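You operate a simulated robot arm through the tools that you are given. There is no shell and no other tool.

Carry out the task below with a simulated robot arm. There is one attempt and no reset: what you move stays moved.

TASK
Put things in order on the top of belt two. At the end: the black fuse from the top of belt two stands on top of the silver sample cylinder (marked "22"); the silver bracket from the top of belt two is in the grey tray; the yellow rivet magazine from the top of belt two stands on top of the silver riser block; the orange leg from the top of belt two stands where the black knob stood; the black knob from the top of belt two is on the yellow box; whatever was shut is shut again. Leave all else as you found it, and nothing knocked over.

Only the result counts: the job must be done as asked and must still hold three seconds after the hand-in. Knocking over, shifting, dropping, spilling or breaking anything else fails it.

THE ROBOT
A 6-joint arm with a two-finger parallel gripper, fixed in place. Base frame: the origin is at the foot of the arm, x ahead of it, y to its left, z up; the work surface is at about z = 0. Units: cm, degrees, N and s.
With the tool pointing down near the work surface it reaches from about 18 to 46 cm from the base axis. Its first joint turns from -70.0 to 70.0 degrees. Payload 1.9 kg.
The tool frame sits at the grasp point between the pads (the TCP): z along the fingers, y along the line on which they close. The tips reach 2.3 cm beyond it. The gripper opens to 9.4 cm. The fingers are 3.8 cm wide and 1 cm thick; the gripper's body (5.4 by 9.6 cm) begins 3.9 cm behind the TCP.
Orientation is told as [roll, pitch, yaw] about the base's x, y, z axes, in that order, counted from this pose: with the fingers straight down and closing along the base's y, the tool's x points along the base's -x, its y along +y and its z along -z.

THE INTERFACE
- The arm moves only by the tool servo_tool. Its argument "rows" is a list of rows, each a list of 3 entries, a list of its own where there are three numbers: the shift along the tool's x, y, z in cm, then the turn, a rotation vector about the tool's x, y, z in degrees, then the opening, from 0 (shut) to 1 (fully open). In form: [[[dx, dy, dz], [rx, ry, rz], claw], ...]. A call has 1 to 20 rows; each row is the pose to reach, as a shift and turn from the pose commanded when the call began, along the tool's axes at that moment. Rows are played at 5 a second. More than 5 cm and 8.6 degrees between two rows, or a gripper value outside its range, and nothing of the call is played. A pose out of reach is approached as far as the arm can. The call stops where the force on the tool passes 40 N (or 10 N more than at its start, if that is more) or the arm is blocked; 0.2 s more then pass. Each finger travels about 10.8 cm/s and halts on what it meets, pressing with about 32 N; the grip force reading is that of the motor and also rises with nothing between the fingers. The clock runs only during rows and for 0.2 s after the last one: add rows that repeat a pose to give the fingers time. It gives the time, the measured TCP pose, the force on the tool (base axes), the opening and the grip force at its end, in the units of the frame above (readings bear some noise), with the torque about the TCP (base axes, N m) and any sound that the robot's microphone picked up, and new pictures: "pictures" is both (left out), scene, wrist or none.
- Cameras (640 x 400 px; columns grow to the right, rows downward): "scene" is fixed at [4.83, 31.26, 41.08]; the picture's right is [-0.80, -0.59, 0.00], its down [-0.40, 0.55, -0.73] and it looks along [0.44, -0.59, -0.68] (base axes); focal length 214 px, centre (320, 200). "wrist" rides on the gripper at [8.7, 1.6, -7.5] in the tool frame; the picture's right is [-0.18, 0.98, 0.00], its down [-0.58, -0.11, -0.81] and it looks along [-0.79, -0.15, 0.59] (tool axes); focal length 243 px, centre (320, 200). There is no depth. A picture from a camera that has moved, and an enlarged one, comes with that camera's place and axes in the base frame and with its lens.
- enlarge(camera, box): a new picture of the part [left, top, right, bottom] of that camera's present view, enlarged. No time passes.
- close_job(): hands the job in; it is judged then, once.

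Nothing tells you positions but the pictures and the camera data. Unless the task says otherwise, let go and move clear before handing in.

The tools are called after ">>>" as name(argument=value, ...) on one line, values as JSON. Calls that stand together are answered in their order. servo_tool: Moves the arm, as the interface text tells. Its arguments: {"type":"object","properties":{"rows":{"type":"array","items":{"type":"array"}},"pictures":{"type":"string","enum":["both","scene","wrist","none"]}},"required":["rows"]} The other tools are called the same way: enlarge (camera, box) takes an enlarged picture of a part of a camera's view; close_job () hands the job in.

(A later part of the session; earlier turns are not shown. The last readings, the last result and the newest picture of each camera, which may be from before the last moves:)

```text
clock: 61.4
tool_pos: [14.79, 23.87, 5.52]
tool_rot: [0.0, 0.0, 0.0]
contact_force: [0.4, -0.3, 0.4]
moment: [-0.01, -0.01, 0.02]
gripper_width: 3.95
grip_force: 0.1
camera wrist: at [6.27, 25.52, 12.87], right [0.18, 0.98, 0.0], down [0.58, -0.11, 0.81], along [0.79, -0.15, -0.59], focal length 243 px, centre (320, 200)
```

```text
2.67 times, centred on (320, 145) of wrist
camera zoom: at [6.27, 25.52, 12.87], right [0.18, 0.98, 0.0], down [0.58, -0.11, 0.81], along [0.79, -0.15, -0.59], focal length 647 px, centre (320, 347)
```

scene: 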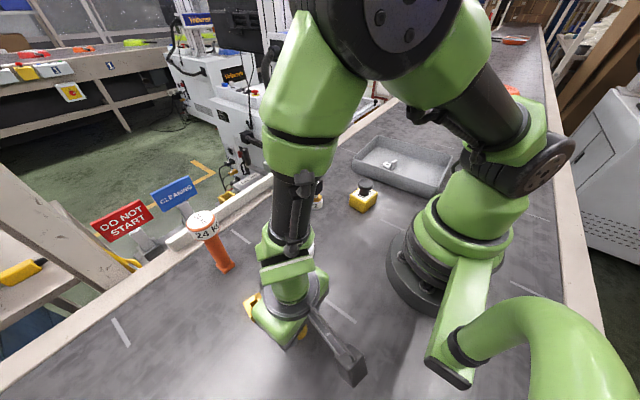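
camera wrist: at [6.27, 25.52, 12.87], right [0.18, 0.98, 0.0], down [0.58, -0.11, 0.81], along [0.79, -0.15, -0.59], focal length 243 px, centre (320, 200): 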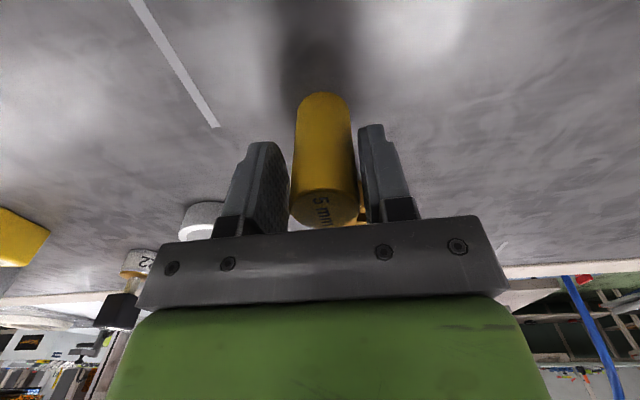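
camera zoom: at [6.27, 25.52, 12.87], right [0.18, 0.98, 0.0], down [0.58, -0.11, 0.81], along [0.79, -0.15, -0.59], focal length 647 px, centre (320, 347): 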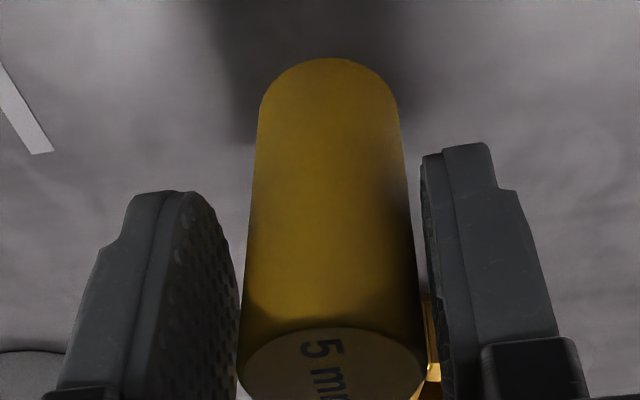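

>>> servo_tool(rows=[[[0, 0, 0], [0, 0, 0], 0.42], [[0, 0, 0], [0, 0, 0], 0.42]], pictures="none")

```text
clock: 62.0
tool_pos: [14.79, 23.83, 5.24]
tool_rot: [-0.1, 0.0, 0.1]
contact_force: [0.9, 0.2, 0.1]
moment: [0.01, -0.01, 0.03]
gripper_width: 3.96
grip_force: 0.1
```

>>> servo_tool(rows=[[[0, 0.1, 0], [0, 0, 0], 0.42], [[0, 0.2, 0], [0, 0, 0], 0.42], [[0, 0.2, 0], [0, 0, 0], 0.38], [[0, 0.2, 0], [0, 0, 0], 0.35], [[0, 0.2, 0], [0, 0, 0], 0.31], [[0, 0.2, 0], [0, 0, 0], 0.25], [[0, 0.2, 0], [0, 0, 0], 0.2], [[0, 0.2, 0], [0, 0, 0], 0.2]], pictures="wrist")

>>> enlarge(camera="wrist", box=[200, 70, 440, 220])

```text
clock: 63.8
tool_pos: [14.75, 24.02, 5.46]
tool_rot: [0.0, 0.0, -0.1]
contact_force: [-0.2, -1.1, 2.2]
moment: [-0.07, 0.05, -0.01]
gripper_width: 3.1
grip_force: 32.0
camera wrist: at [6.27, 25.7, 12.83], right [0.18, 0.98, 0.0], down [0.58, -0.11, 0.81], along [0.79, -0.15, -0.59], focal length 243 px, centre (320, 200)
```

wrist: 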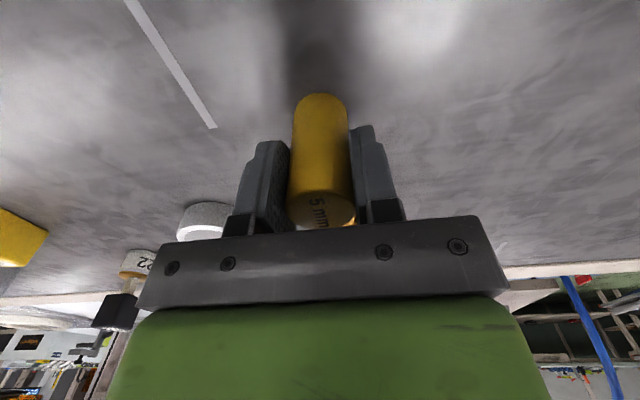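

```text
2.67 times, centred on (320, 145) of wrist
camera zoom: at [6.27, 25.7, 12.83], right [0.18, 0.98, 0.0], down [0.58, -0.11, 0.81], along [0.79, -0.15, -0.59], focal length 647 px, centre (320, 347)
```

zoom: 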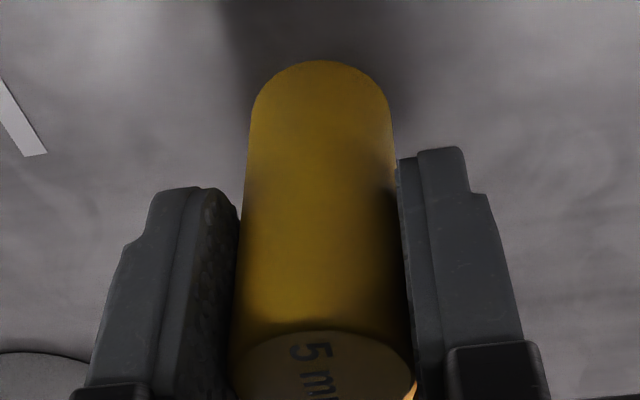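

The magazine is held. I lift it and move above the riser block.

>>> servo_tool(rows=[[[0, 0, -1], [0, 0, 0], 0.2], [[0, 0, -3], [0, 0, 0], 0.2], [[0, 0, -5.5], [0, 0, 0], 0.2], [[-0.5, -0.6, -7.5], [0, 0, 0], 0.2], [[-2, -2.5, -8], [0, 0, 0], 0.2], [[-4, -4.9, -8], [0, 0, 0], 0.2], [[-6, -7.4, -8], [0, 0, 0], 0.2], [[-8, -9.8, -8], [0, 0, 0], 0.2], [[-9.2, -11.3, -8], [0, 0, 0], 0.2], [[-9.6, -11.8, -8], [0, 0, 0], 0.2], [[-9.6, -11.8, -8], [0, 0, 0], 0.2]])

>>> enlarge(camera="wrist", box=[200, 20, 440, 170])

```text
clock: 66.2
tool_pos: [24.48, 12.15, 13.33]
tool_rot: [0.0, 0.0, 0.1]
contact_force: [-0.6, -1.0, -2.3]
moment: [-0.01, 0.0, -0.01]
gripper_width: 3.12
grip_force: 31.8
camera wrist: at [15.97, 13.92, 20.74], right [0.18, 0.98, 0.0], down [0.58, -0.11, 0.81], along [0.79, -0.15, -0.59], focal length 243 px, centre (320, 200)
```

scene: 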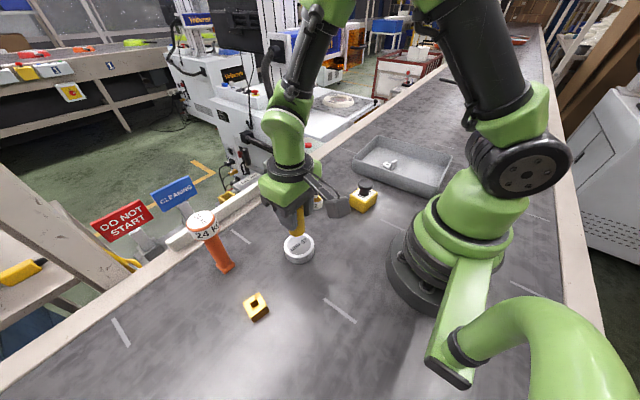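
wrist: 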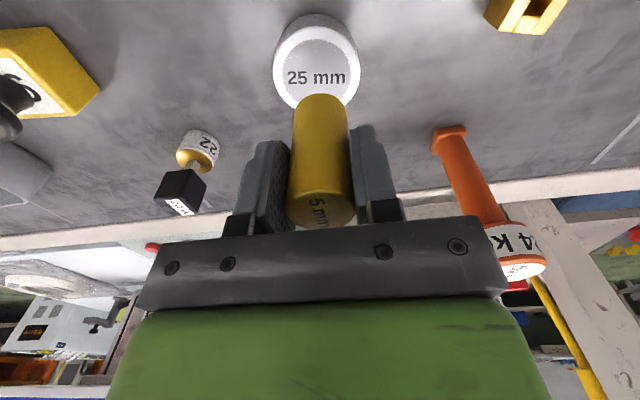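

```text
2.67 times, centred on (320, 95) of wrist
camera zoom: at [15.97, 13.92, 20.74], right [0.18, 0.98, 0.0], down [0.58, -0.11, 0.81], along [0.79, -0.15, -0.59], focal length 647 px, centre (320, 480)
```

zoom: 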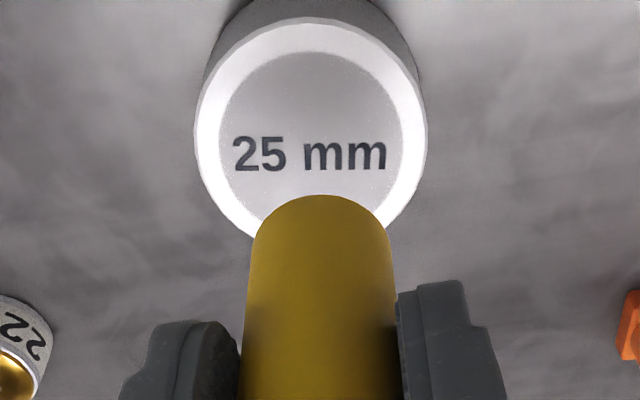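

>>> servo_tool(rows=[[[-0.2, -0.2, 1], [0, 0, 0], 0.2], [[-0.25, -0.32, 2], [0, 0, 0], 0.2], [[-0.25, -0.32, 3], [0, 0, 0], 0.2], [[-0.25, -0.32, 4], [0, 0, 0], 0.2], [[-0.25, -0.32, 4.5], [0, 0, 0], 0.2], [[-0.25, -0.32, 4.5], [0, 0, 0], 0.2]])

>>> enlarge(camera="wrist", box=[200, 20, 440, 170])

>>> enlarge(camera="scene", box=[260, 210, 340, 270])

```text
clock: 67.6
tool_pos: [24.57, 11.85, 8.68]
tool_rot: [0.0, 0.1, 0.0]
contact_force: [-0.4, 0.1, -1.4]
moment: [-0.02, -0.01, 0.01]
gripper_width: 3.11
grip_force: 31.7
camera wrist: at [16.15, 13.61, 16.24], right [0.18, 0.98, 0.0], down [0.58, -0.11, 0.81], along [0.79, -0.15, -0.59], focal length 243 px, centre (320, 200)
```

scene: 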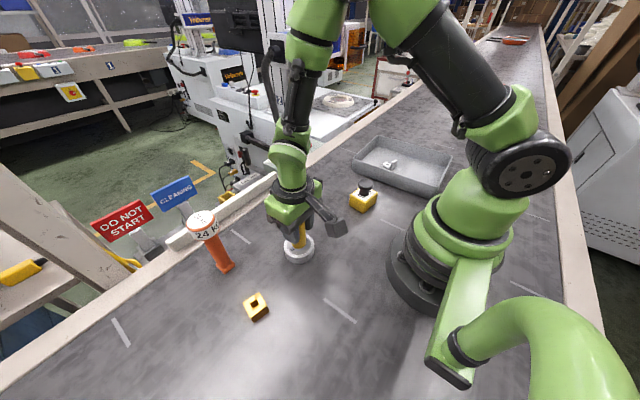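
wrist: 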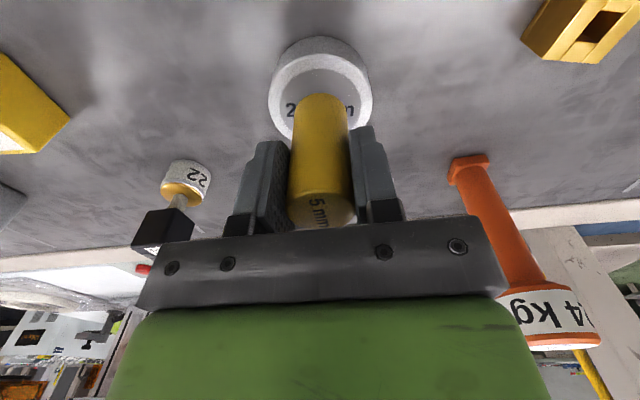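

```text
2.67 times, centred on (320, 95) of wrist
camera zoom: at [16.15, 13.61, 16.24], right [0.18, 0.98, 0.0], down [0.58, -0.11, 0.81], along [0.79, -0.15, -0.59], focal length 647 px, centre (320, 480)
```

zoom: 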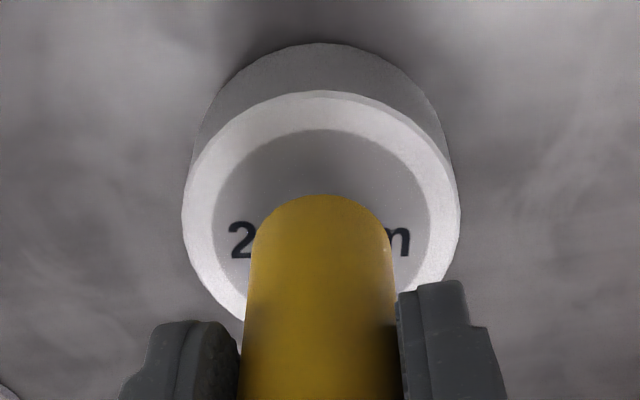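

```text
6.67 times, centred on (300, 240) of scene
camera zoom: at [4.83, 31.26, 41.08], right [-0.8, -0.59, 0.0], down [-0.4, 0.55, -0.73], along [0.44, -0.59, -0.68], focal length 1430 px, centre (453, -67)
```

zoom: 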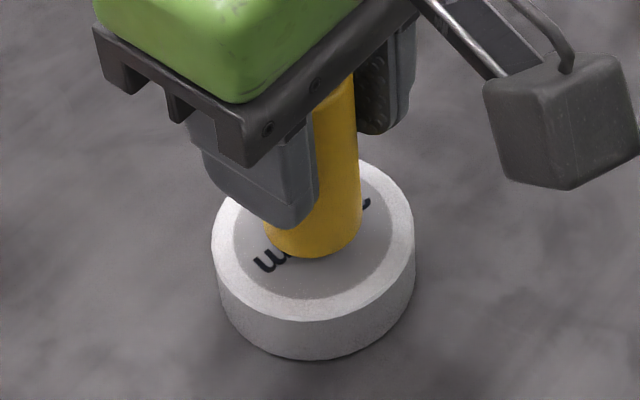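

Aligned with the riser. Lowering in small steps.

>>> servo_tool(rows=[[[0, 0, 0.2], [0, 0, 0], 0.2], [[0, 0, 0.4], [0, 0, 0], 0.2], [[0, 0, 0.6], [0, 0, 0], 0.2], [[0, 0, 0.6], [0, 0, 0], 0.2]], pictures="none")

>>> servo_tool(rows=[[[0, 0, 0.08], [0, 0, 0], 0.2], [[0, 0, 0.08], [0, 0, 0], 0.2]], pictures="none")

>>> servo_tool(rows=[[[0, 0, 0.08], [0, 0, 0], 0.2], [[0, 0, 0.08], [0, 0, 0], 0.2]], pictures="none")

```text
clock: 68.6
tool_pos: [24.74, 12.02, 8.3]
tool_rot: [0.0, 0.0, 0.0]
contact_force: [0.5, 0.7, -1.1]
moment: [-0.04, 0.02, 0.0]
gripper_width: 3.11
grip_force: 31.9
```

```text
clock: 69.2
tool_pos: [24.69, 11.88, 8.19]
tool_rot: [0.1, -0.1, 0.0]
contact_force: [0.2, 0.3, -1.5]
moment: [0.0, -0.01, 0.02]
gripper_width: 3.09
grip_force: 31.8
```

```text
clock: 69.8
tool_pos: [24.65, 11.96, 8.08]
tool_rot: [-0.1, 0.0, 0.1]
contact_force: [-0.3, 0.1, -1.7]
moment: [0.01, -0.01, 0.02]
gripper_width: 3.15
grip_force: 31.9
```

>>> servo_tool(rows=[[[0, 0, 0.08], [0, 0, 0], 0.2], [[0, 0, 0.08], [0, 0, 0], 0.2]], pictures="none")

>>> servo_tool(rows=[[[0, 0, 0.06], [0, 0, 0], 0.2], [[0, 0, 0.06], [0, 0, 0], 0.2]], pictures="none")

>>> servo_tool(rows=[[[0, 0, 0.06], [0, 0, 0], 0.2], [[0, 0, 0.06], [0, 0, 0], 0.2]], pictures="scene")

>>> enlarge(camera="scene", box=[260, 210, 340, 270])

```text
clock: 70.4
tool_pos: [24.61, 11.95, 7.94]
tool_rot: [0.0, 0.0, 0.0]
contact_force: [-0.1, -0.4, -1.5]
moment: [0.01, 0.0, -0.02]
gripper_width: 3.09
grip_force: 31.8
```

```text
clock: 71.0
tool_pos: [24.7, 11.88, 7.86]
tool_rot: [0.0, 0.0, -0.1]
contact_force: [-0.5, -0.9, -0.3]
moment: [-0.01, 0.03, -0.03]
gripper_width: 3.08
grip_force: 31.7
```

```text
clock: 71.6
tool_pos: [24.64, 12.02, 7.95]
tool_rot: [0.1, 0.0, 0.0]
contact_force: [-3.6, 0.3, 13.8]
moment: [0.02, 0.16, 0.0]
gripper_width: 3.11
grip_force: 31.5
```

scene: 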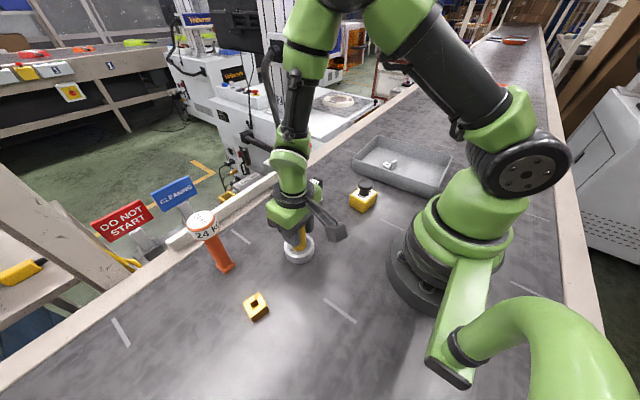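

```text
6.67 times, centred on (300, 240) of scene
camera zoom: at [4.83, 31.25, 41.08], right [-0.8, -0.59, 0.0], down [-0.4, 0.55, -0.73], along [0.44, -0.59, -0.68], focal length 1430 px, centre (453, -67)
```

zoom: 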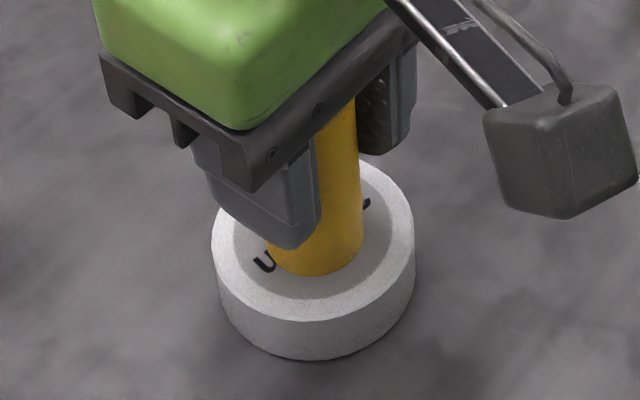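

Contact with the riser is felt, magazine centred. I release gently and rise straight up.

>>> servo_tool(rows=[[[0, 0, -0.04], [0, 0, 0], 0.2], [[0, 0, -0.04], [0, 0, 0], 0.34], [[0, 0, -0.04], [0, 0, 0], 0.38], [[0, 0, -0.04], [0, 0, 0], 0.45], [[0, 0, -0.04], [0, 0, 0], 0.55], [[0, 0, -0.04], [0, 0, 0], 0.6], [[0, 0, -1.5], [0, 0, 0], 0.6], [[0, 0, -3.5], [0, 0, 0], 0.6], [[0, 0, -6], [0, 0, 0], 0.6], [[0, 0, -9], [0, 0, 0], 0.6], [[0, 0, -12], [0, 0, 0], 0.6], [[0, 0, -15], [0, 0, 0], 0.6], [[0, 0, -15], [0, 0, 0], 0.6]])

>>> enlarge(camera="scene", box=[240, 170, 368, 270])

```text
clock: 74.4
tool_pos: [24.63, 12.13, 22.89]
tool_rot: [0.0, 0.1, 0.0]
contact_force: [-0.5, -0.2, -0.4]
moment: [-0.03, -0.01, 0.03]
gripper_width: 5.65
grip_force: 0.1
camera wrist: at [16.06, 13.84, 30.36], right [0.18, 0.98, 0.0], down [0.58, -0.11, 0.81], along [0.79, -0.15, -0.59], focal length 243 px, centre (320, 200)
```

scene: 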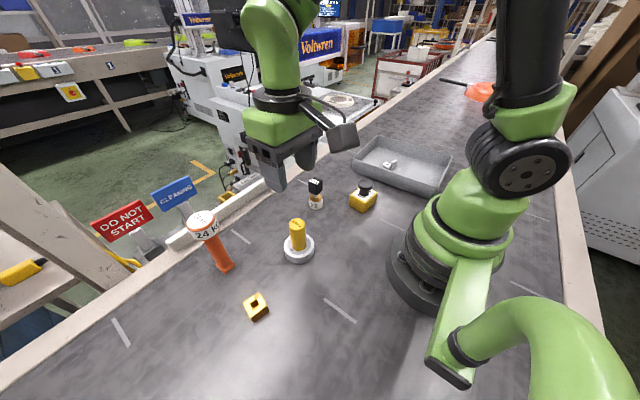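
wrist: 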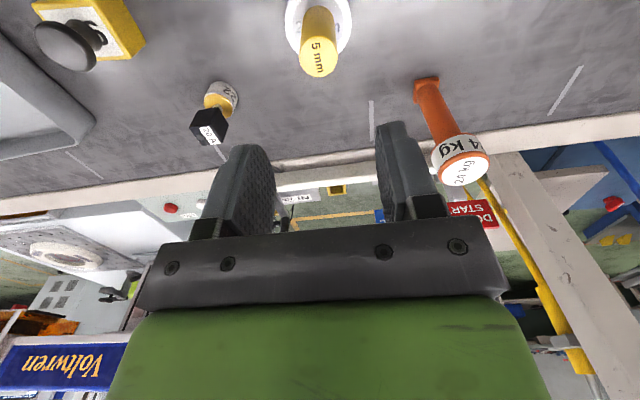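

```text
4.00 times, centred on (304, 220) of scene
camera zoom: at [4.83, 31.26, 41.08], right [-0.8, -0.59, 0.0], down [-0.4, 0.55, -0.73], along [0.44, -0.59, -0.68], focal length 858 px, centre (384, 120)
```

zoom: 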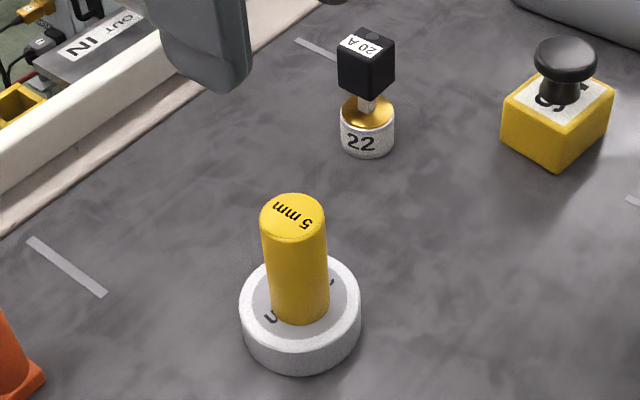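

The magazine stands on the riser. Last item: the orange leg at about (34.7,24.2); I move high above it and check its head.

>>> servo_tool(rows=[[[-1.2, 1.5, 0], [0, 0, 0], 0.85], [[-3, 3.6, 0], [0, 0, 0], 0.85], [[-4.8, 5.7, 0], [0, 0, 0], 0.85], [[-6.6, 7.9, 0], [0, 0, 0], 0.85], [[-8.4, 10, 0], [0, 0, 0], 0.85], [[-9.6, 11.5, 0], [0, 0, 0], 0.85], [[-10.1, 12.1, 0], [0, 0, 0], 0.85], [[-10.1, 12.1, 0], [0, 0, 0], 0.85]])

>>> enlarge(camera="wrist", box=[200, 30, 440, 180])

>>> enlarge(camera="scene", box=[130, 150, 290, 280])

```text
clock: 76.2
tool_pos: [34.9, 23.99, 22.9]
tool_rot: [0.0, -0.1, 0.1]
contact_force: [0.0, -0.2, 0.7]
moment: [0.0, -0.01, -0.01]
gripper_width: 8.02
grip_force: 0.0
camera wrist: at [26.24, 25.78, 30.32], right [0.18, 0.98, 0.0], down [0.58, -0.11, 0.81], along [0.79, -0.15, -0.59], focal length 243 px, centre (320, 200)
```

scene: 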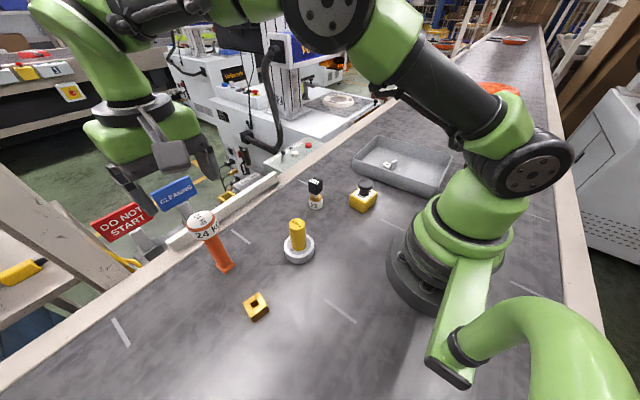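
wrist: 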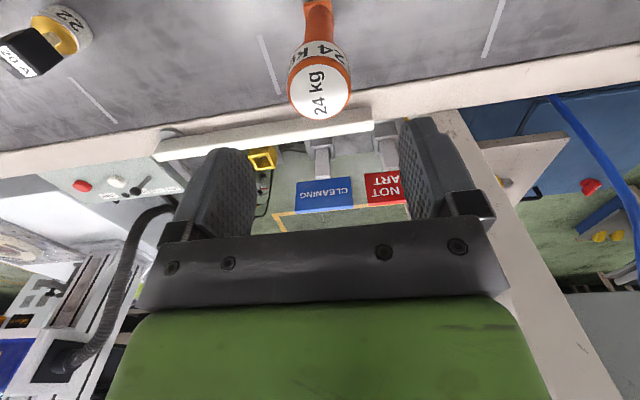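

```text
2.67 times, centred on (320, 105) of wrist
camera zoom: at [26.24, 25.78, 30.32], right [0.18, 0.98, 0.0], down [0.58, -0.11, 0.81], along [0.79, -0.15, -0.59], focal length 647 px, centre (320, 453)
```

zoom: 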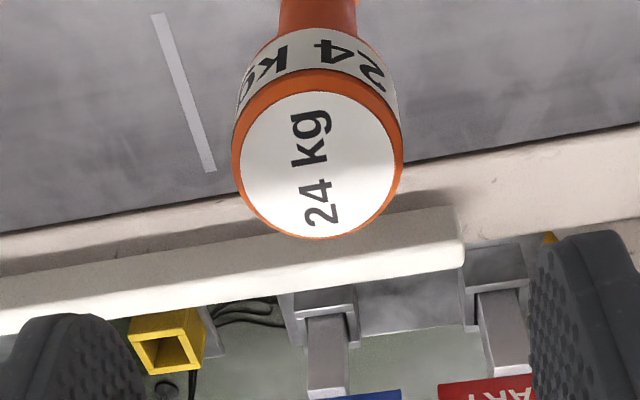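

```text
3.08 times, centred on (210, 215) of scene
camera zoom: at [4.83, 31.26, 41.08], right [-0.8, -0.59, 0.0], down [-0.4, 0.55, -0.73], along [0.44, -0.59, -0.68], focal length 660 px, centre (658, 154)
```

zoom: 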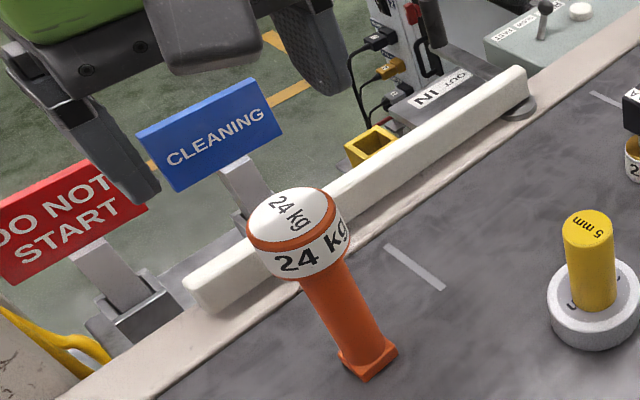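

The leg is at about (35.15,23.97), top 14.3 cm, head about 4.5 cm wide from z 12.1 to 14.3. I'll go down around the head with a check on the way.

>>> servo_tool(rows=[[[-0.1, -0.06, 1], [0, 0, 0], 0.85], [[-0.22, -0.12, 2.5], [0, 0, 0], 0.85], [[-0.22, -0.12, 4], [0, 0, 0], 0.85], [[-0.22, -0.12, 5.5], [0, 0, 0], 0.85], [[-0.22, -0.12, 5.5], [0, 0, 0], 0.85]])

>>> enlarge(camera="wrist", box=[200, 30, 440, 180])

```text
clock: 77.4
tool_pos: [34.91, 24.03, 17.31]
tool_rot: [0.0, -0.1, -0.1]
contact_force: [-1.3, 0.4, 0.2]
moment: [0.04, 0.0, -0.02]
gripper_width: 8.0
grip_force: 0.1
camera wrist: at [26.32, 25.62, 24.79], right [0.18, 0.98, 0.0], down [0.58, -0.11, 0.81], along [0.79, -0.15, -0.59], focal length 243 px, centre (320, 200)
```

scene: 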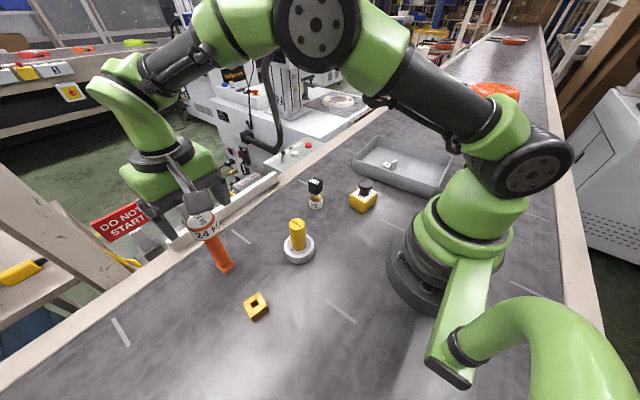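
wrist: 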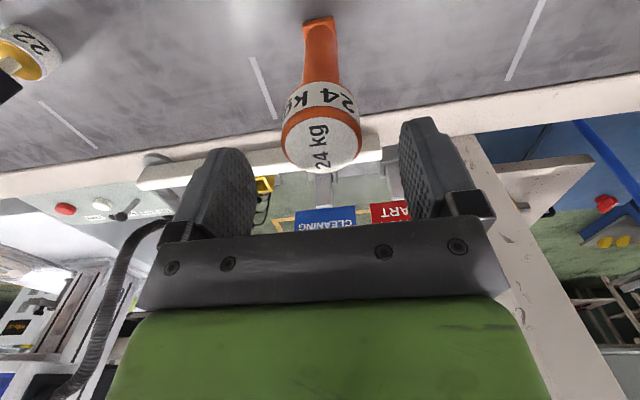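

```text
2.67 times, centred on (320, 105) of wrist
camera zoom: at [26.32, 25.62, 24.79], right [0.18, 0.98, 0.0], down [0.58, -0.11, 0.81], along [0.79, -0.15, -0.59], focal length 647 px, centre (320, 453)
```

zoom: 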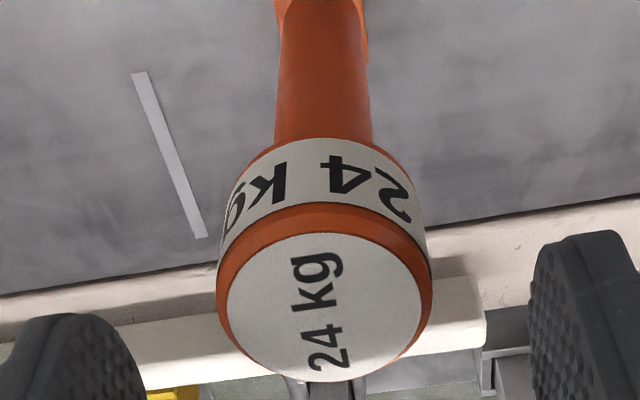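

>>> servo_tool(rows=[[[-0.15, 0.03, 1], [0, 0, 0], 0.85], [[-0.25, 0.05, 2], [0, 0, 0], 0.85], [[-0.25, 0.05, 3], [0, 0, 0], 0.85], [[-0.25, 0.05, 4.0], [0, 0, 0], 0.85], [[-0.25, 0.05, 4.0], [0, 0, 0], 0.7], [[-0.25, 0.05, 4.0], [0, 0, 0], 0.6], [[-0.25, 0.05, 4.0], [0, 0, 0], 0.6]])

>>> enlarge(camera="wrist", box=[200, 70, 440, 220])

>>> enlarge(camera="scene", box=[130, 150, 290, 280])

```text
clock: 79.0
tool_pos: [35.12, 24.01, 13.45]
tool_rot: [0.0, 0.1, -0.1]
contact_force: [1.0, -0.2, 0.3]
moment: [0.03, -0.03, 0.04]
gripper_width: 5.64
grip_force: 0.0
camera wrist: at [26.68, 25.7, 20.84], right [0.18, 0.98, 0.0], down [0.58, -0.11, 0.81], along [0.79, -0.15, -0.59], focal length 243 px, centre (320, 200)
```

scene: 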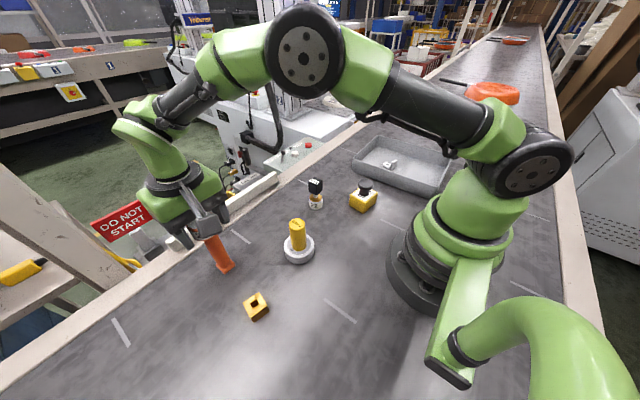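
wrist: 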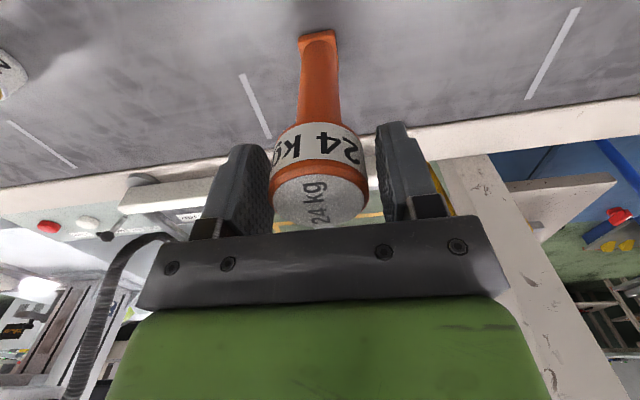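

```text
2.67 times, centred on (320, 145) of wrist
camera zoom: at [26.68, 25.7, 20.84], right [0.18, 0.98, 0.0], down [0.58, -0.11, 0.81], along [0.79, -0.15, -0.59], focal length 647 px, centre (320, 347)
```

zoom: 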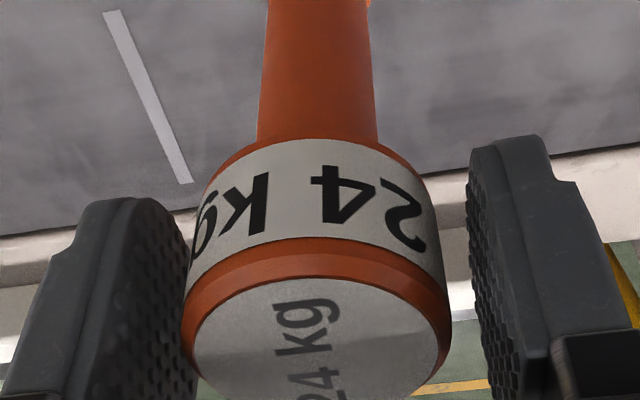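

```text
3.08 times, centred on (210, 215) of scene
camera zoom: at [4.83, 31.26, 41.08], right [-0.8, -0.59, 0.0], down [-0.4, 0.55, -0.73], along [0.44, -0.59, -0.68], focal length 660 px, centre (658, 154)
```

zoom: 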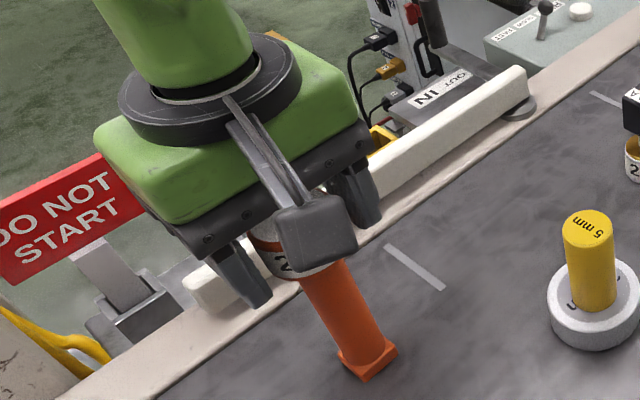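

The head is between the pads; I close slowly.

>>> servo_tool(rows=[[[0, 0, 0], [0, 0, 0], 0.56], [[0, 0, 0], [0, 0, 0], 0.53], [[0, 0, 0], [0, 0, 0], 0.5], [[0, 0, 0], [0, 0, 0], 0.47], [[0, 0, 0], [0, 0, 0], 0.44], [[0, 0, 0], [0, 0, 0], 0.4], [[0, 0, 0], [0, 0, 0], 0.35], [[0, 0, 0], [0, 0, 0], 0.35]], pictures="both")

>>> enlarge(camera="wrist", box=[200, 20, 440, 170])

>>> enlarge(camera="scene", box=[130, 150, 290, 280])

```text
clock: 80.8
tool_pos: [35.16, 24.1, 13.47]
tool_rot: [0.0, -0.2, 0.0]
contact_force: [0.2, -2.0, 0.0]
moment: [-0.18, 0.01, -0.02]
gripper_width: 4.36
grip_force: 31.8
camera wrist: at [26.68, 25.69, 20.84], right [0.18, 0.98, 0.0], down [0.58, -0.11, 0.81], along [0.79, -0.15, -0.59], focal length 243 px, centre (320, 200)
```

scene: 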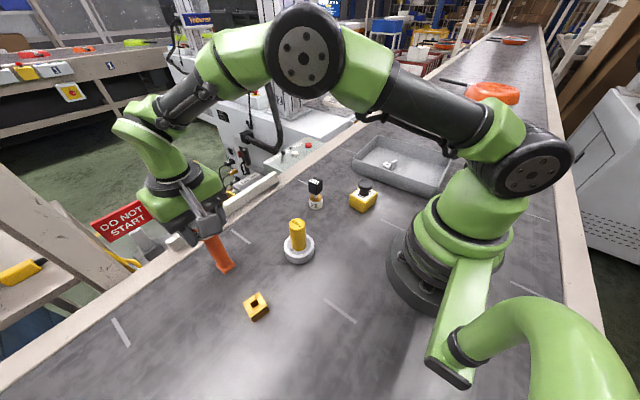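
wrist: 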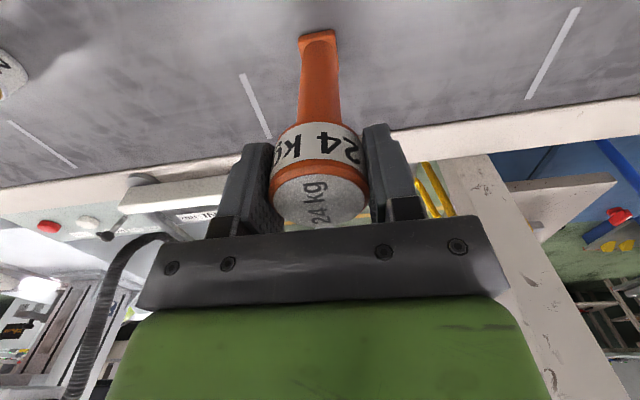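

```text
2.67 times, centred on (320, 95) of wrist
camera zoom: at [26.68, 25.69, 20.84], right [0.18, 0.98, 0.0], down [0.58, -0.11, 0.81], along [0.79, -0.15, -0.59], focal length 647 px, centre (320, 480)
```

zoom: 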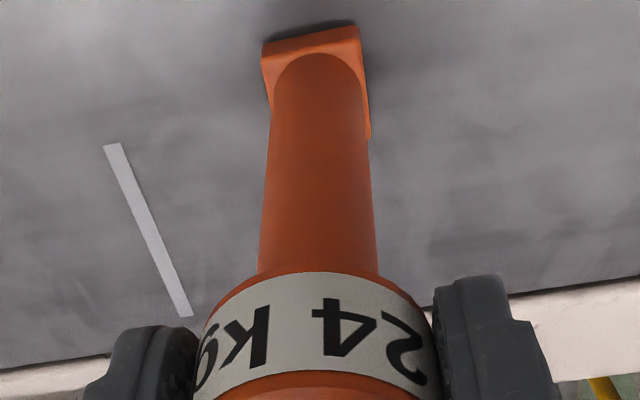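

```text
3.08 times, centred on (210, 215) of scene
camera zoom: at [4.83, 31.26, 41.08], right [-0.8, -0.59, 0.0], down [-0.4, 0.55, -0.73], along [0.44, -0.59, -0.68], focal length 660 px, centre (658, 154)
```

zoom: 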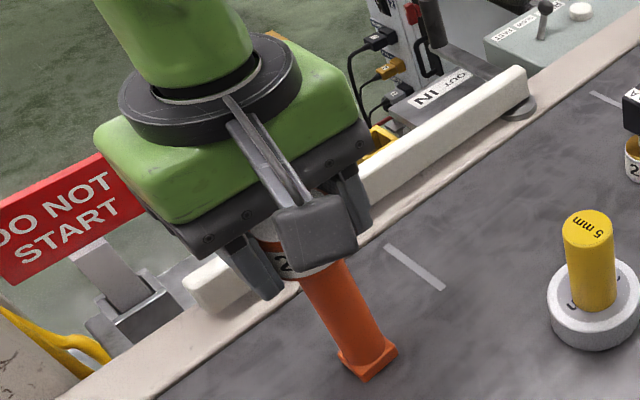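

The leg's head is held (4.36 cm). I lift it slightly to test the weight and grip.

>>> servo_tool(rows=[[[0, 0, -0.3], [0, 0, 0], 0.35], [[0, 0, -0.8], [0, 0, 0], 0.35], [[0, 0, -1.5], [0, 0, 0], 0.35], [[0, 0, -1.5], [0, 0, 0], 0.35]])

>>> enlarge(camera="wrist", box=[200, 20, 440, 170])

```text
clock: 81.8
tool_pos: [35.16, 24.15, 14.6]
tool_rot: [0.0, -0.1, 0.0]
contact_force: [0.3, 0.4, -7.5]
moment: [0.04, -0.03, -0.01]
gripper_width: 4.37
grip_force: 32.2
camera wrist: at [26.71, 25.74, 22.24], right [0.18, 0.98, 0.0], down [0.58, -0.11, 0.81], along [0.79, -0.15, -0.59], focal length 243 px, centre (320, 200)
```

scene: 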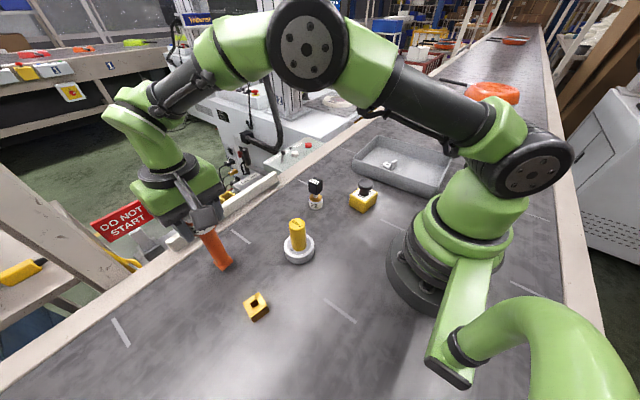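
wrist: 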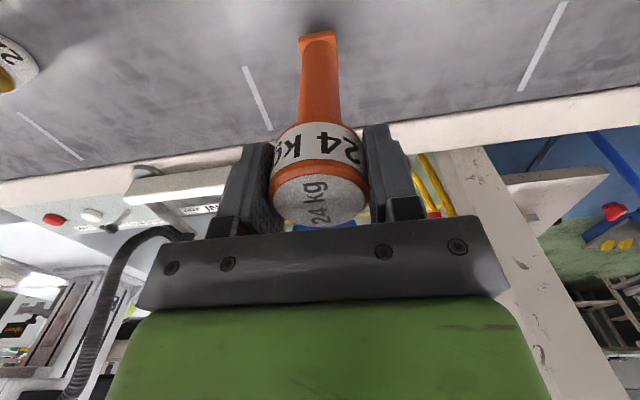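

```text
2.67 times, centred on (320, 95) of wrist
camera zoom: at [26.71, 25.74, 22.24], right [0.18, 0.98, 0.0], down [0.58, -0.11, 0.81], along [0.79, -0.15, -0.59], focal length 647 px, centre (320, 480)
```

zoom: 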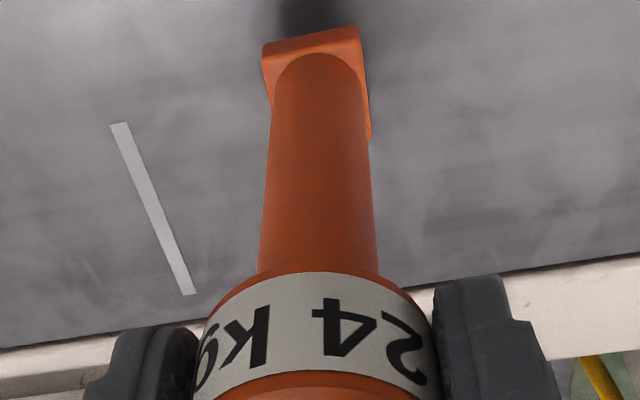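

It weighs about 0.75 kg and holds without slipping. I lift it high and carry it over to the knob's former spot.

>>> servo_tool(rows=[[[0, 0, -2], [0, 0, 0], 0.35], [[0.5, -0.5, -4.5], [0, 0, 0], 0.35], [[1.3, -1.5, -7], [0, 0, 0], 0.35], [[2.2, -3, -9.5], [0, 0, 0], 0.35], [[2.6, -5, -10.5], [0, 0, 0], 0.35], [[2.6, -7.2, -10.5], [0, 0, 0], 0.35], [[2.6, -9.7, -10.5], [0, 0, 0], 0.35], [[2.6, -12.2, -10.5], [0, 0, 0], 0.35], [[2.6, -14.7, -10.5], [0, 0, 0], 0.35], [[2.6, -17.2, -10.5], [0, 0, 0], 0.35], [[2.6, -19.7, -10.5], [0, 0, 0], 0.35], [[2.6, -22.2, -10.5], [0, 0, 0], 0.35], [[2.4, -24.7, -10.5], [0, 0, 0], 0.35], [[2.0, -27.2, -10.5], [0, 0, 0], 0.35], [[1.6, -29.7, -10.5], [0, 0, 0], 0.35], [[1.2, -32.2, -10.5], [0, 0, 0], 0.35], [[0.8, -34.7, -10.5], [0, 0, 0], 0.35], [[0.5, -36.7, -10.5], [0, 0, 0], 0.35], [[0.4, -38.0, -10.5], [0, 0, 0], 0.35], [[0.4, -38.0, -10.5], [0, 0, 0], 0.35]])

>>> enlarge(camera="wrist", box=[200, 20, 440, 170])

```text
clock: 86.0
tool_pos: [34.98, -14.07, 25.36]
tool_rot: [0.1, 0.0, 0.0]
contact_force: [0.1, 0.2, -8.3]
moment: [-0.02, -0.01, -0.01]
gripper_width: 4.39
grip_force: 31.7
camera wrist: at [26.33, -12.35, 32.75], right [0.18, 0.98, 0.0], down [0.58, -0.11, 0.81], along [0.79, -0.15, -0.59], focal length 243 px, centre (320, 200)
```

scene: 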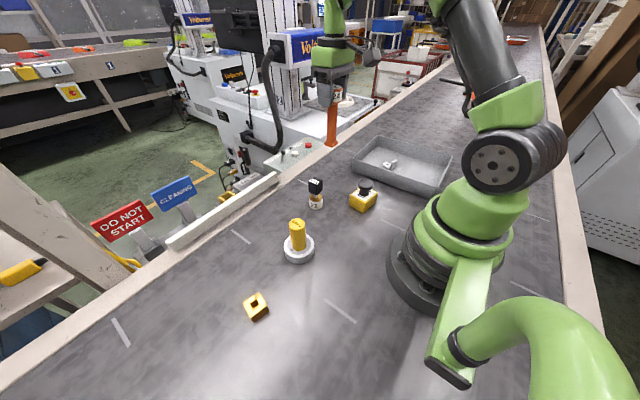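
wrist: 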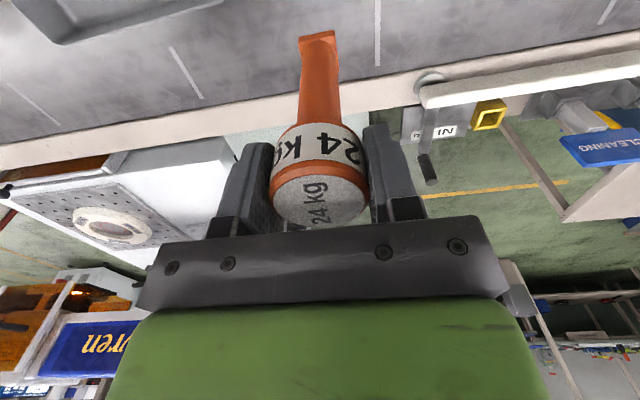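

```text
2.67 times, centred on (320, 95) of wrist
camera zoom: at [26.33, -12.35, 32.75], right [0.18, 0.98, 0.0], down [0.58, -0.11, 0.81], along [0.79, -0.15, -0.59], focal length 647 px, centre (320, 480)
```

zoom: 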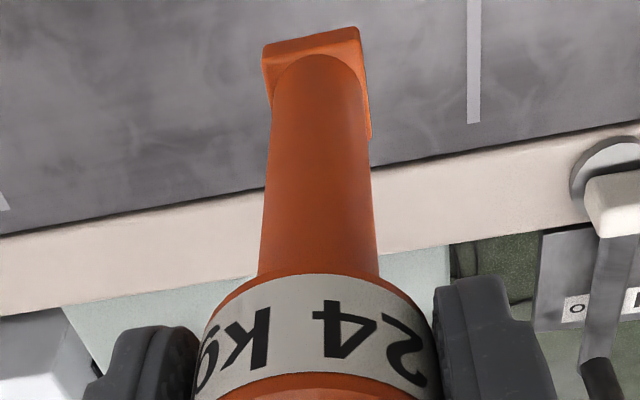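

The leg's base is over the knob's old spot (about (34.76,-13.9)). I lower it, slowing at the end.

>>> servo_tool(rows=[[[0, 0.1, 1], [0, 0, 0], 0.35], [[0, 0.15, 2.5], [0, 0, 0], 0.35], [[0, 0.15, 4], [0, 0, 0], 0.35], [[0, 0.15, 5.5], [0, 0, 0], 0.35], [[0, 0.15, 7], [0, 0, 0], 0.35], [[0, 0.15, 8.5], [0, 0, 0], 0.35], [[0, 0.15, 9.7], [0, 0, 0], 0.35], [[0, 0.15, 10.5], [0, 0, 0], 0.35], [[0, 0.15, 11.0], [0, 0, 0], 0.35], [[0, 0.15, 11.4], [0, 0, 0], 0.35], [[0, 0.15, 11.4], [0, 0, 0], 0.35]])

>>> enlarge(camera="wrist", box=[200, 20, 440, 170])

>>> enlarge(camera="scene", box=[280, 60, 400, 220])

```text
clock: 88.4
tool_pos: [34.89, -13.97, 14.0]
tool_rot: [0.0, 0.1, -0.1]
contact_force: [0.2, 0.5, -7.4]
moment: [0.03, 0.04, 0.02]
gripper_width: 4.4
grip_force: 31.2
camera wrist: at [26.33, -12.18, 21.41], right [0.18, 0.98, 0.0], down [0.58, -0.11, 0.81], along [0.79, -0.15, -0.59], focal length 243 px, centre (320, 200)
```

scene: 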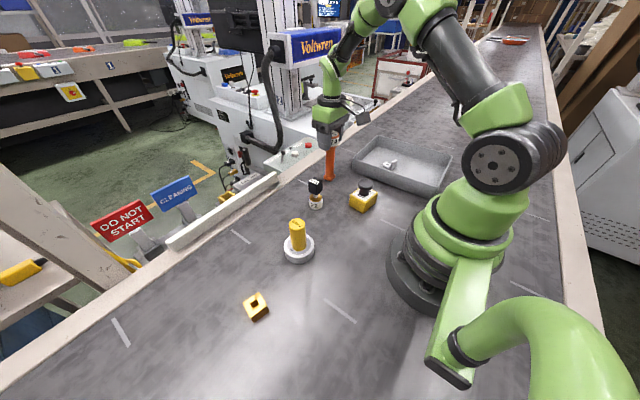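
wrist: 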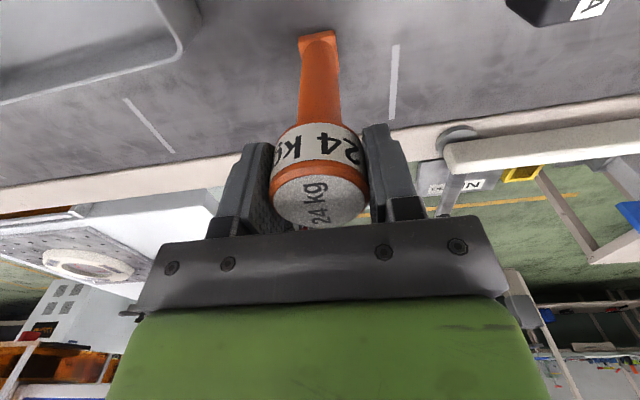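

```text
2.67 times, centred on (320, 95) of wrist
camera zoom: at [26.33, -12.18, 21.41], right [0.18, 0.98, 0.0], down [0.58, -0.11, 0.81], along [0.79, -0.15, -0.59], focal length 647 px, centre (320, 480)
```

zoom: 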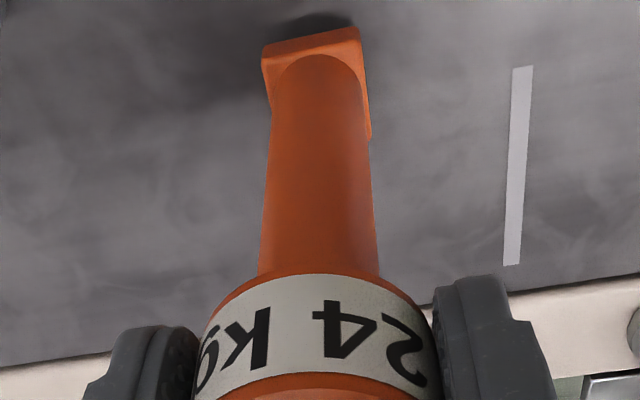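

```text
2.50 times, centred on (340, 140) of scene
camera zoom: at [4.83, 31.25, 41.08], right [-0.8, -0.59, 0.0], down [-0.4, 0.55, -0.73], along [0.44, -0.59, -0.68], focal length 536 px, centre (270, 350)
```

zoom: 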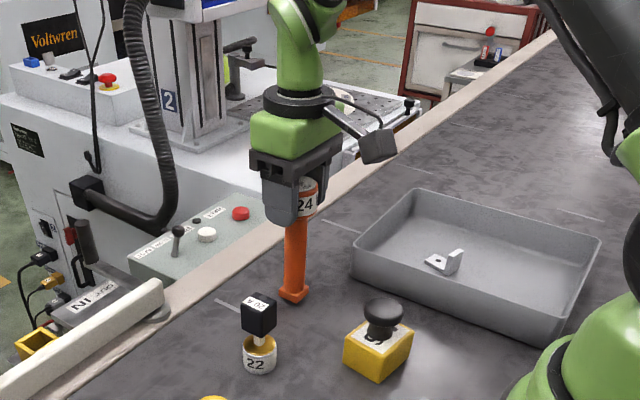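

>>> servo_tool(rows=[[[0, 0, 0.2], [0, 0, 0], 0.35], [[0, 0, 0.4], [0, 0, 0], 0.35], [[0, 0, 0.4], [0, 0, 0], 0.35]], pictures="none")

>>> servo_tool(rows=[[[0, 0, 0.08], [0, 0, 0], 0.35], [[0, 0, 0.08], [0, 0, 0], 0.35]], pictures="none")

>>> servo_tool(rows=[[[0, 0, 0.06], [0, 0, 0], 0.35], [[0, 0, 0.06], [0, 0, 0], 0.35]], pictures="none")

```text
clock: 89.2
tool_pos: [34.77, -13.9, 13.65]
tool_rot: [0.1, 0.0, 0.0]
contact_force: [0.6, 0.3, -8.1]
moment: [0.01, 0.01, 0.0]
gripper_width: 4.37
grip_force: 32.1
```

```text
clock: 89.8
tool_pos: [34.76, -13.85, 13.42]
tool_rot: [0.0, 0.0, -0.1]
contact_force: [0.3, 1.1, -7.2]
moment: [0.0, -0.05, 0.0]
gripper_width: 4.39
grip_force: 32.1
```

```text
clock: 90.4
tool_pos: [34.76, -13.89, 13.36]
tool_rot: [0.0, 0.0, 0.0]
contact_force: [0.4, 0.0, -8.6]
moment: [-0.02, -0.05, -0.03]
gripper_width: 4.37
grip_force: 31.7
```

>>> servo_tool(rows=[[[0, 0, 0.06], [0, 0, 0], 0.35], [[0, 0, 0.06], [0, 0, 0], 0.35]], pictures="none")

>>> servo_tool(rows=[[[0, 0, 0.05], [0, 0, 0], 0.35], [[0, 0, 0.05], [0, 0, 0], 0.35]], pictures="none")

```text
clock: 91.0
tool_pos: [34.87, -13.83, 13.38]
tool_rot: [0.0, 0.0, 0.0]
contact_force: [-4.1, -1.7, 5.6]
moment: [-0.14, 0.49, -0.05]
gripper_width: 4.38
grip_force: 32.2
```

```text
clock: 91.6
tool_pos: [34.91, -13.87, 13.35]
tool_rot: [0.1, -0.1, 0.0]
contact_force: [-6.2, 1.5, 23.3]
moment: [-0.08, 0.54, -0.1]
gripper_width: 4.39
grip_force: 31.6
```

Contact is made. I take the load off slightly, then open gently.

>>> servo_tool(rows=[[[0, 0, -0.05], [0, 0, 0], 0.35], [[0, 0, -0.05], [0, 0, 0], 0.35]], pictures="wrist")

```text
clock: 92.2
tool_pos: [34.93, -13.79, 13.4]
tool_rot: [0.0, -0.2, 0.1]
contact_force: [2.8, -1.8, 11.4]
moment: [-0.02, -0.67, -0.05]
gripper_width: 4.38
grip_force: 31.5
camera wrist: at [26.35, -12.18, 20.8], right [0.18, 0.98, 0.0], down [0.58, -0.11, 0.81], along [0.79, -0.15, -0.59], focal length 243 px, centre (320, 200)
```

wrist: 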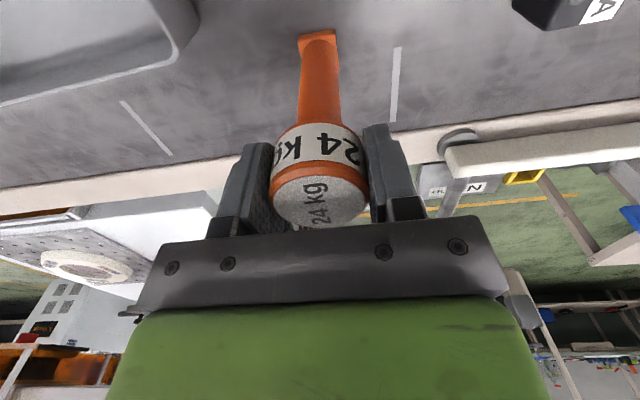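

>>> servo_tool(rows=[[[0, 0, -0.02], [0, 0, 0], 0.45], [[0, 0, -0.02], [0, 0, 0], 0.47], [[0, 0, -0.02], [0, 0, 0], 0.485], [[0, 0, -0.02], [0, 0, 0], 0.5], [[0, 0, -0.02], [0, 0, 0], 0.55], [[0, 0, -0.02], [0, 0, 0], 0.65], [[0, 0, -0.02], [0, 0, 0], 0.75], [[0, 0, -0.02], [0, 0, 0], 0.85], [[0, 0, -0.02], [0, 0, 0], 0.85]])

>>> enlarge(camera="wrist", box=[200, 20, 440, 170])

>>> enlarge(camera="wrist", box=[200, 90, 440, 240])

```text
clock: 94.2
tool_pos: [34.87, -13.89, 13.42]
tool_rot: [0.0, 0.0, 0.0]
contact_force: [-0.3, 0.4, 1.0]
moment: [-0.02, 0.03, 0.01]
gripper_width: 8.02
grip_force: 0.0
camera wrist: at [26.3, -12.18, 20.84], right [0.18, 0.98, 0.0], down [0.58, -0.11, 0.81], along [0.79, -0.15, -0.59], focal length 243 px, centre (320, 200)
```

scene: 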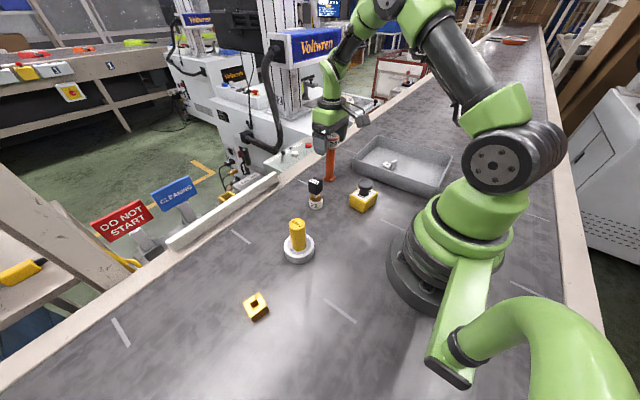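
wrist: 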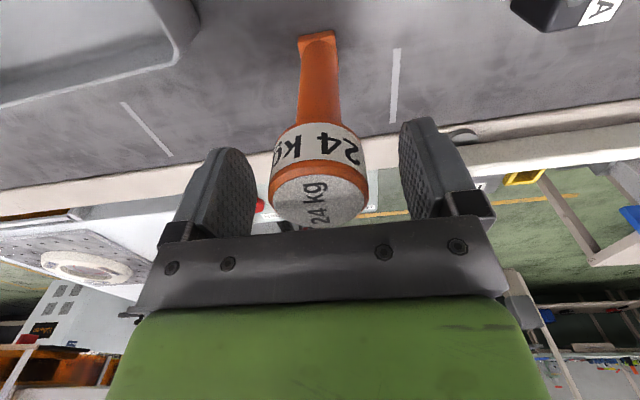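

```text
2.67 times, centred on (320, 95) of wrist
camera zoom: at [26.3, -12.18, 20.84], right [0.18, 0.98, 0.0], down [0.58, -0.11, 0.81], along [0.79, -0.15, -0.59], focal length 647 px, centre (320, 480)
```

zoom: 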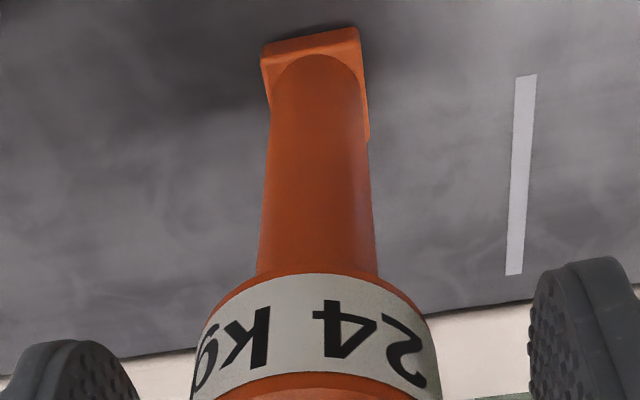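

```text
2.67 times, centred on (320, 165) of wrist
camera zoom: at [26.3, -12.18, 20.84], right [0.18, 0.98, 0.0], down [0.58, -0.11, 0.81], along [0.79, -0.15, -0.59], focal length 647 px, centre (320, 293)
```

zoom: 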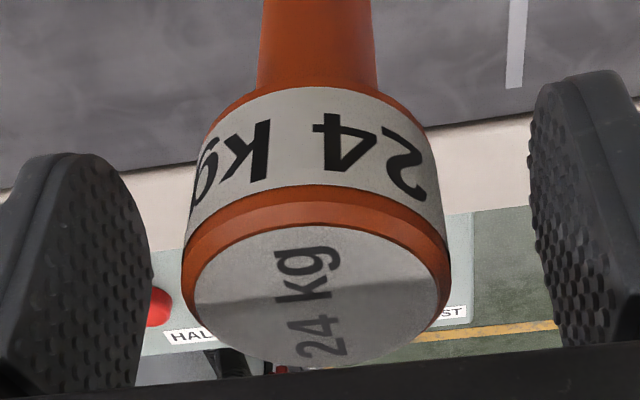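

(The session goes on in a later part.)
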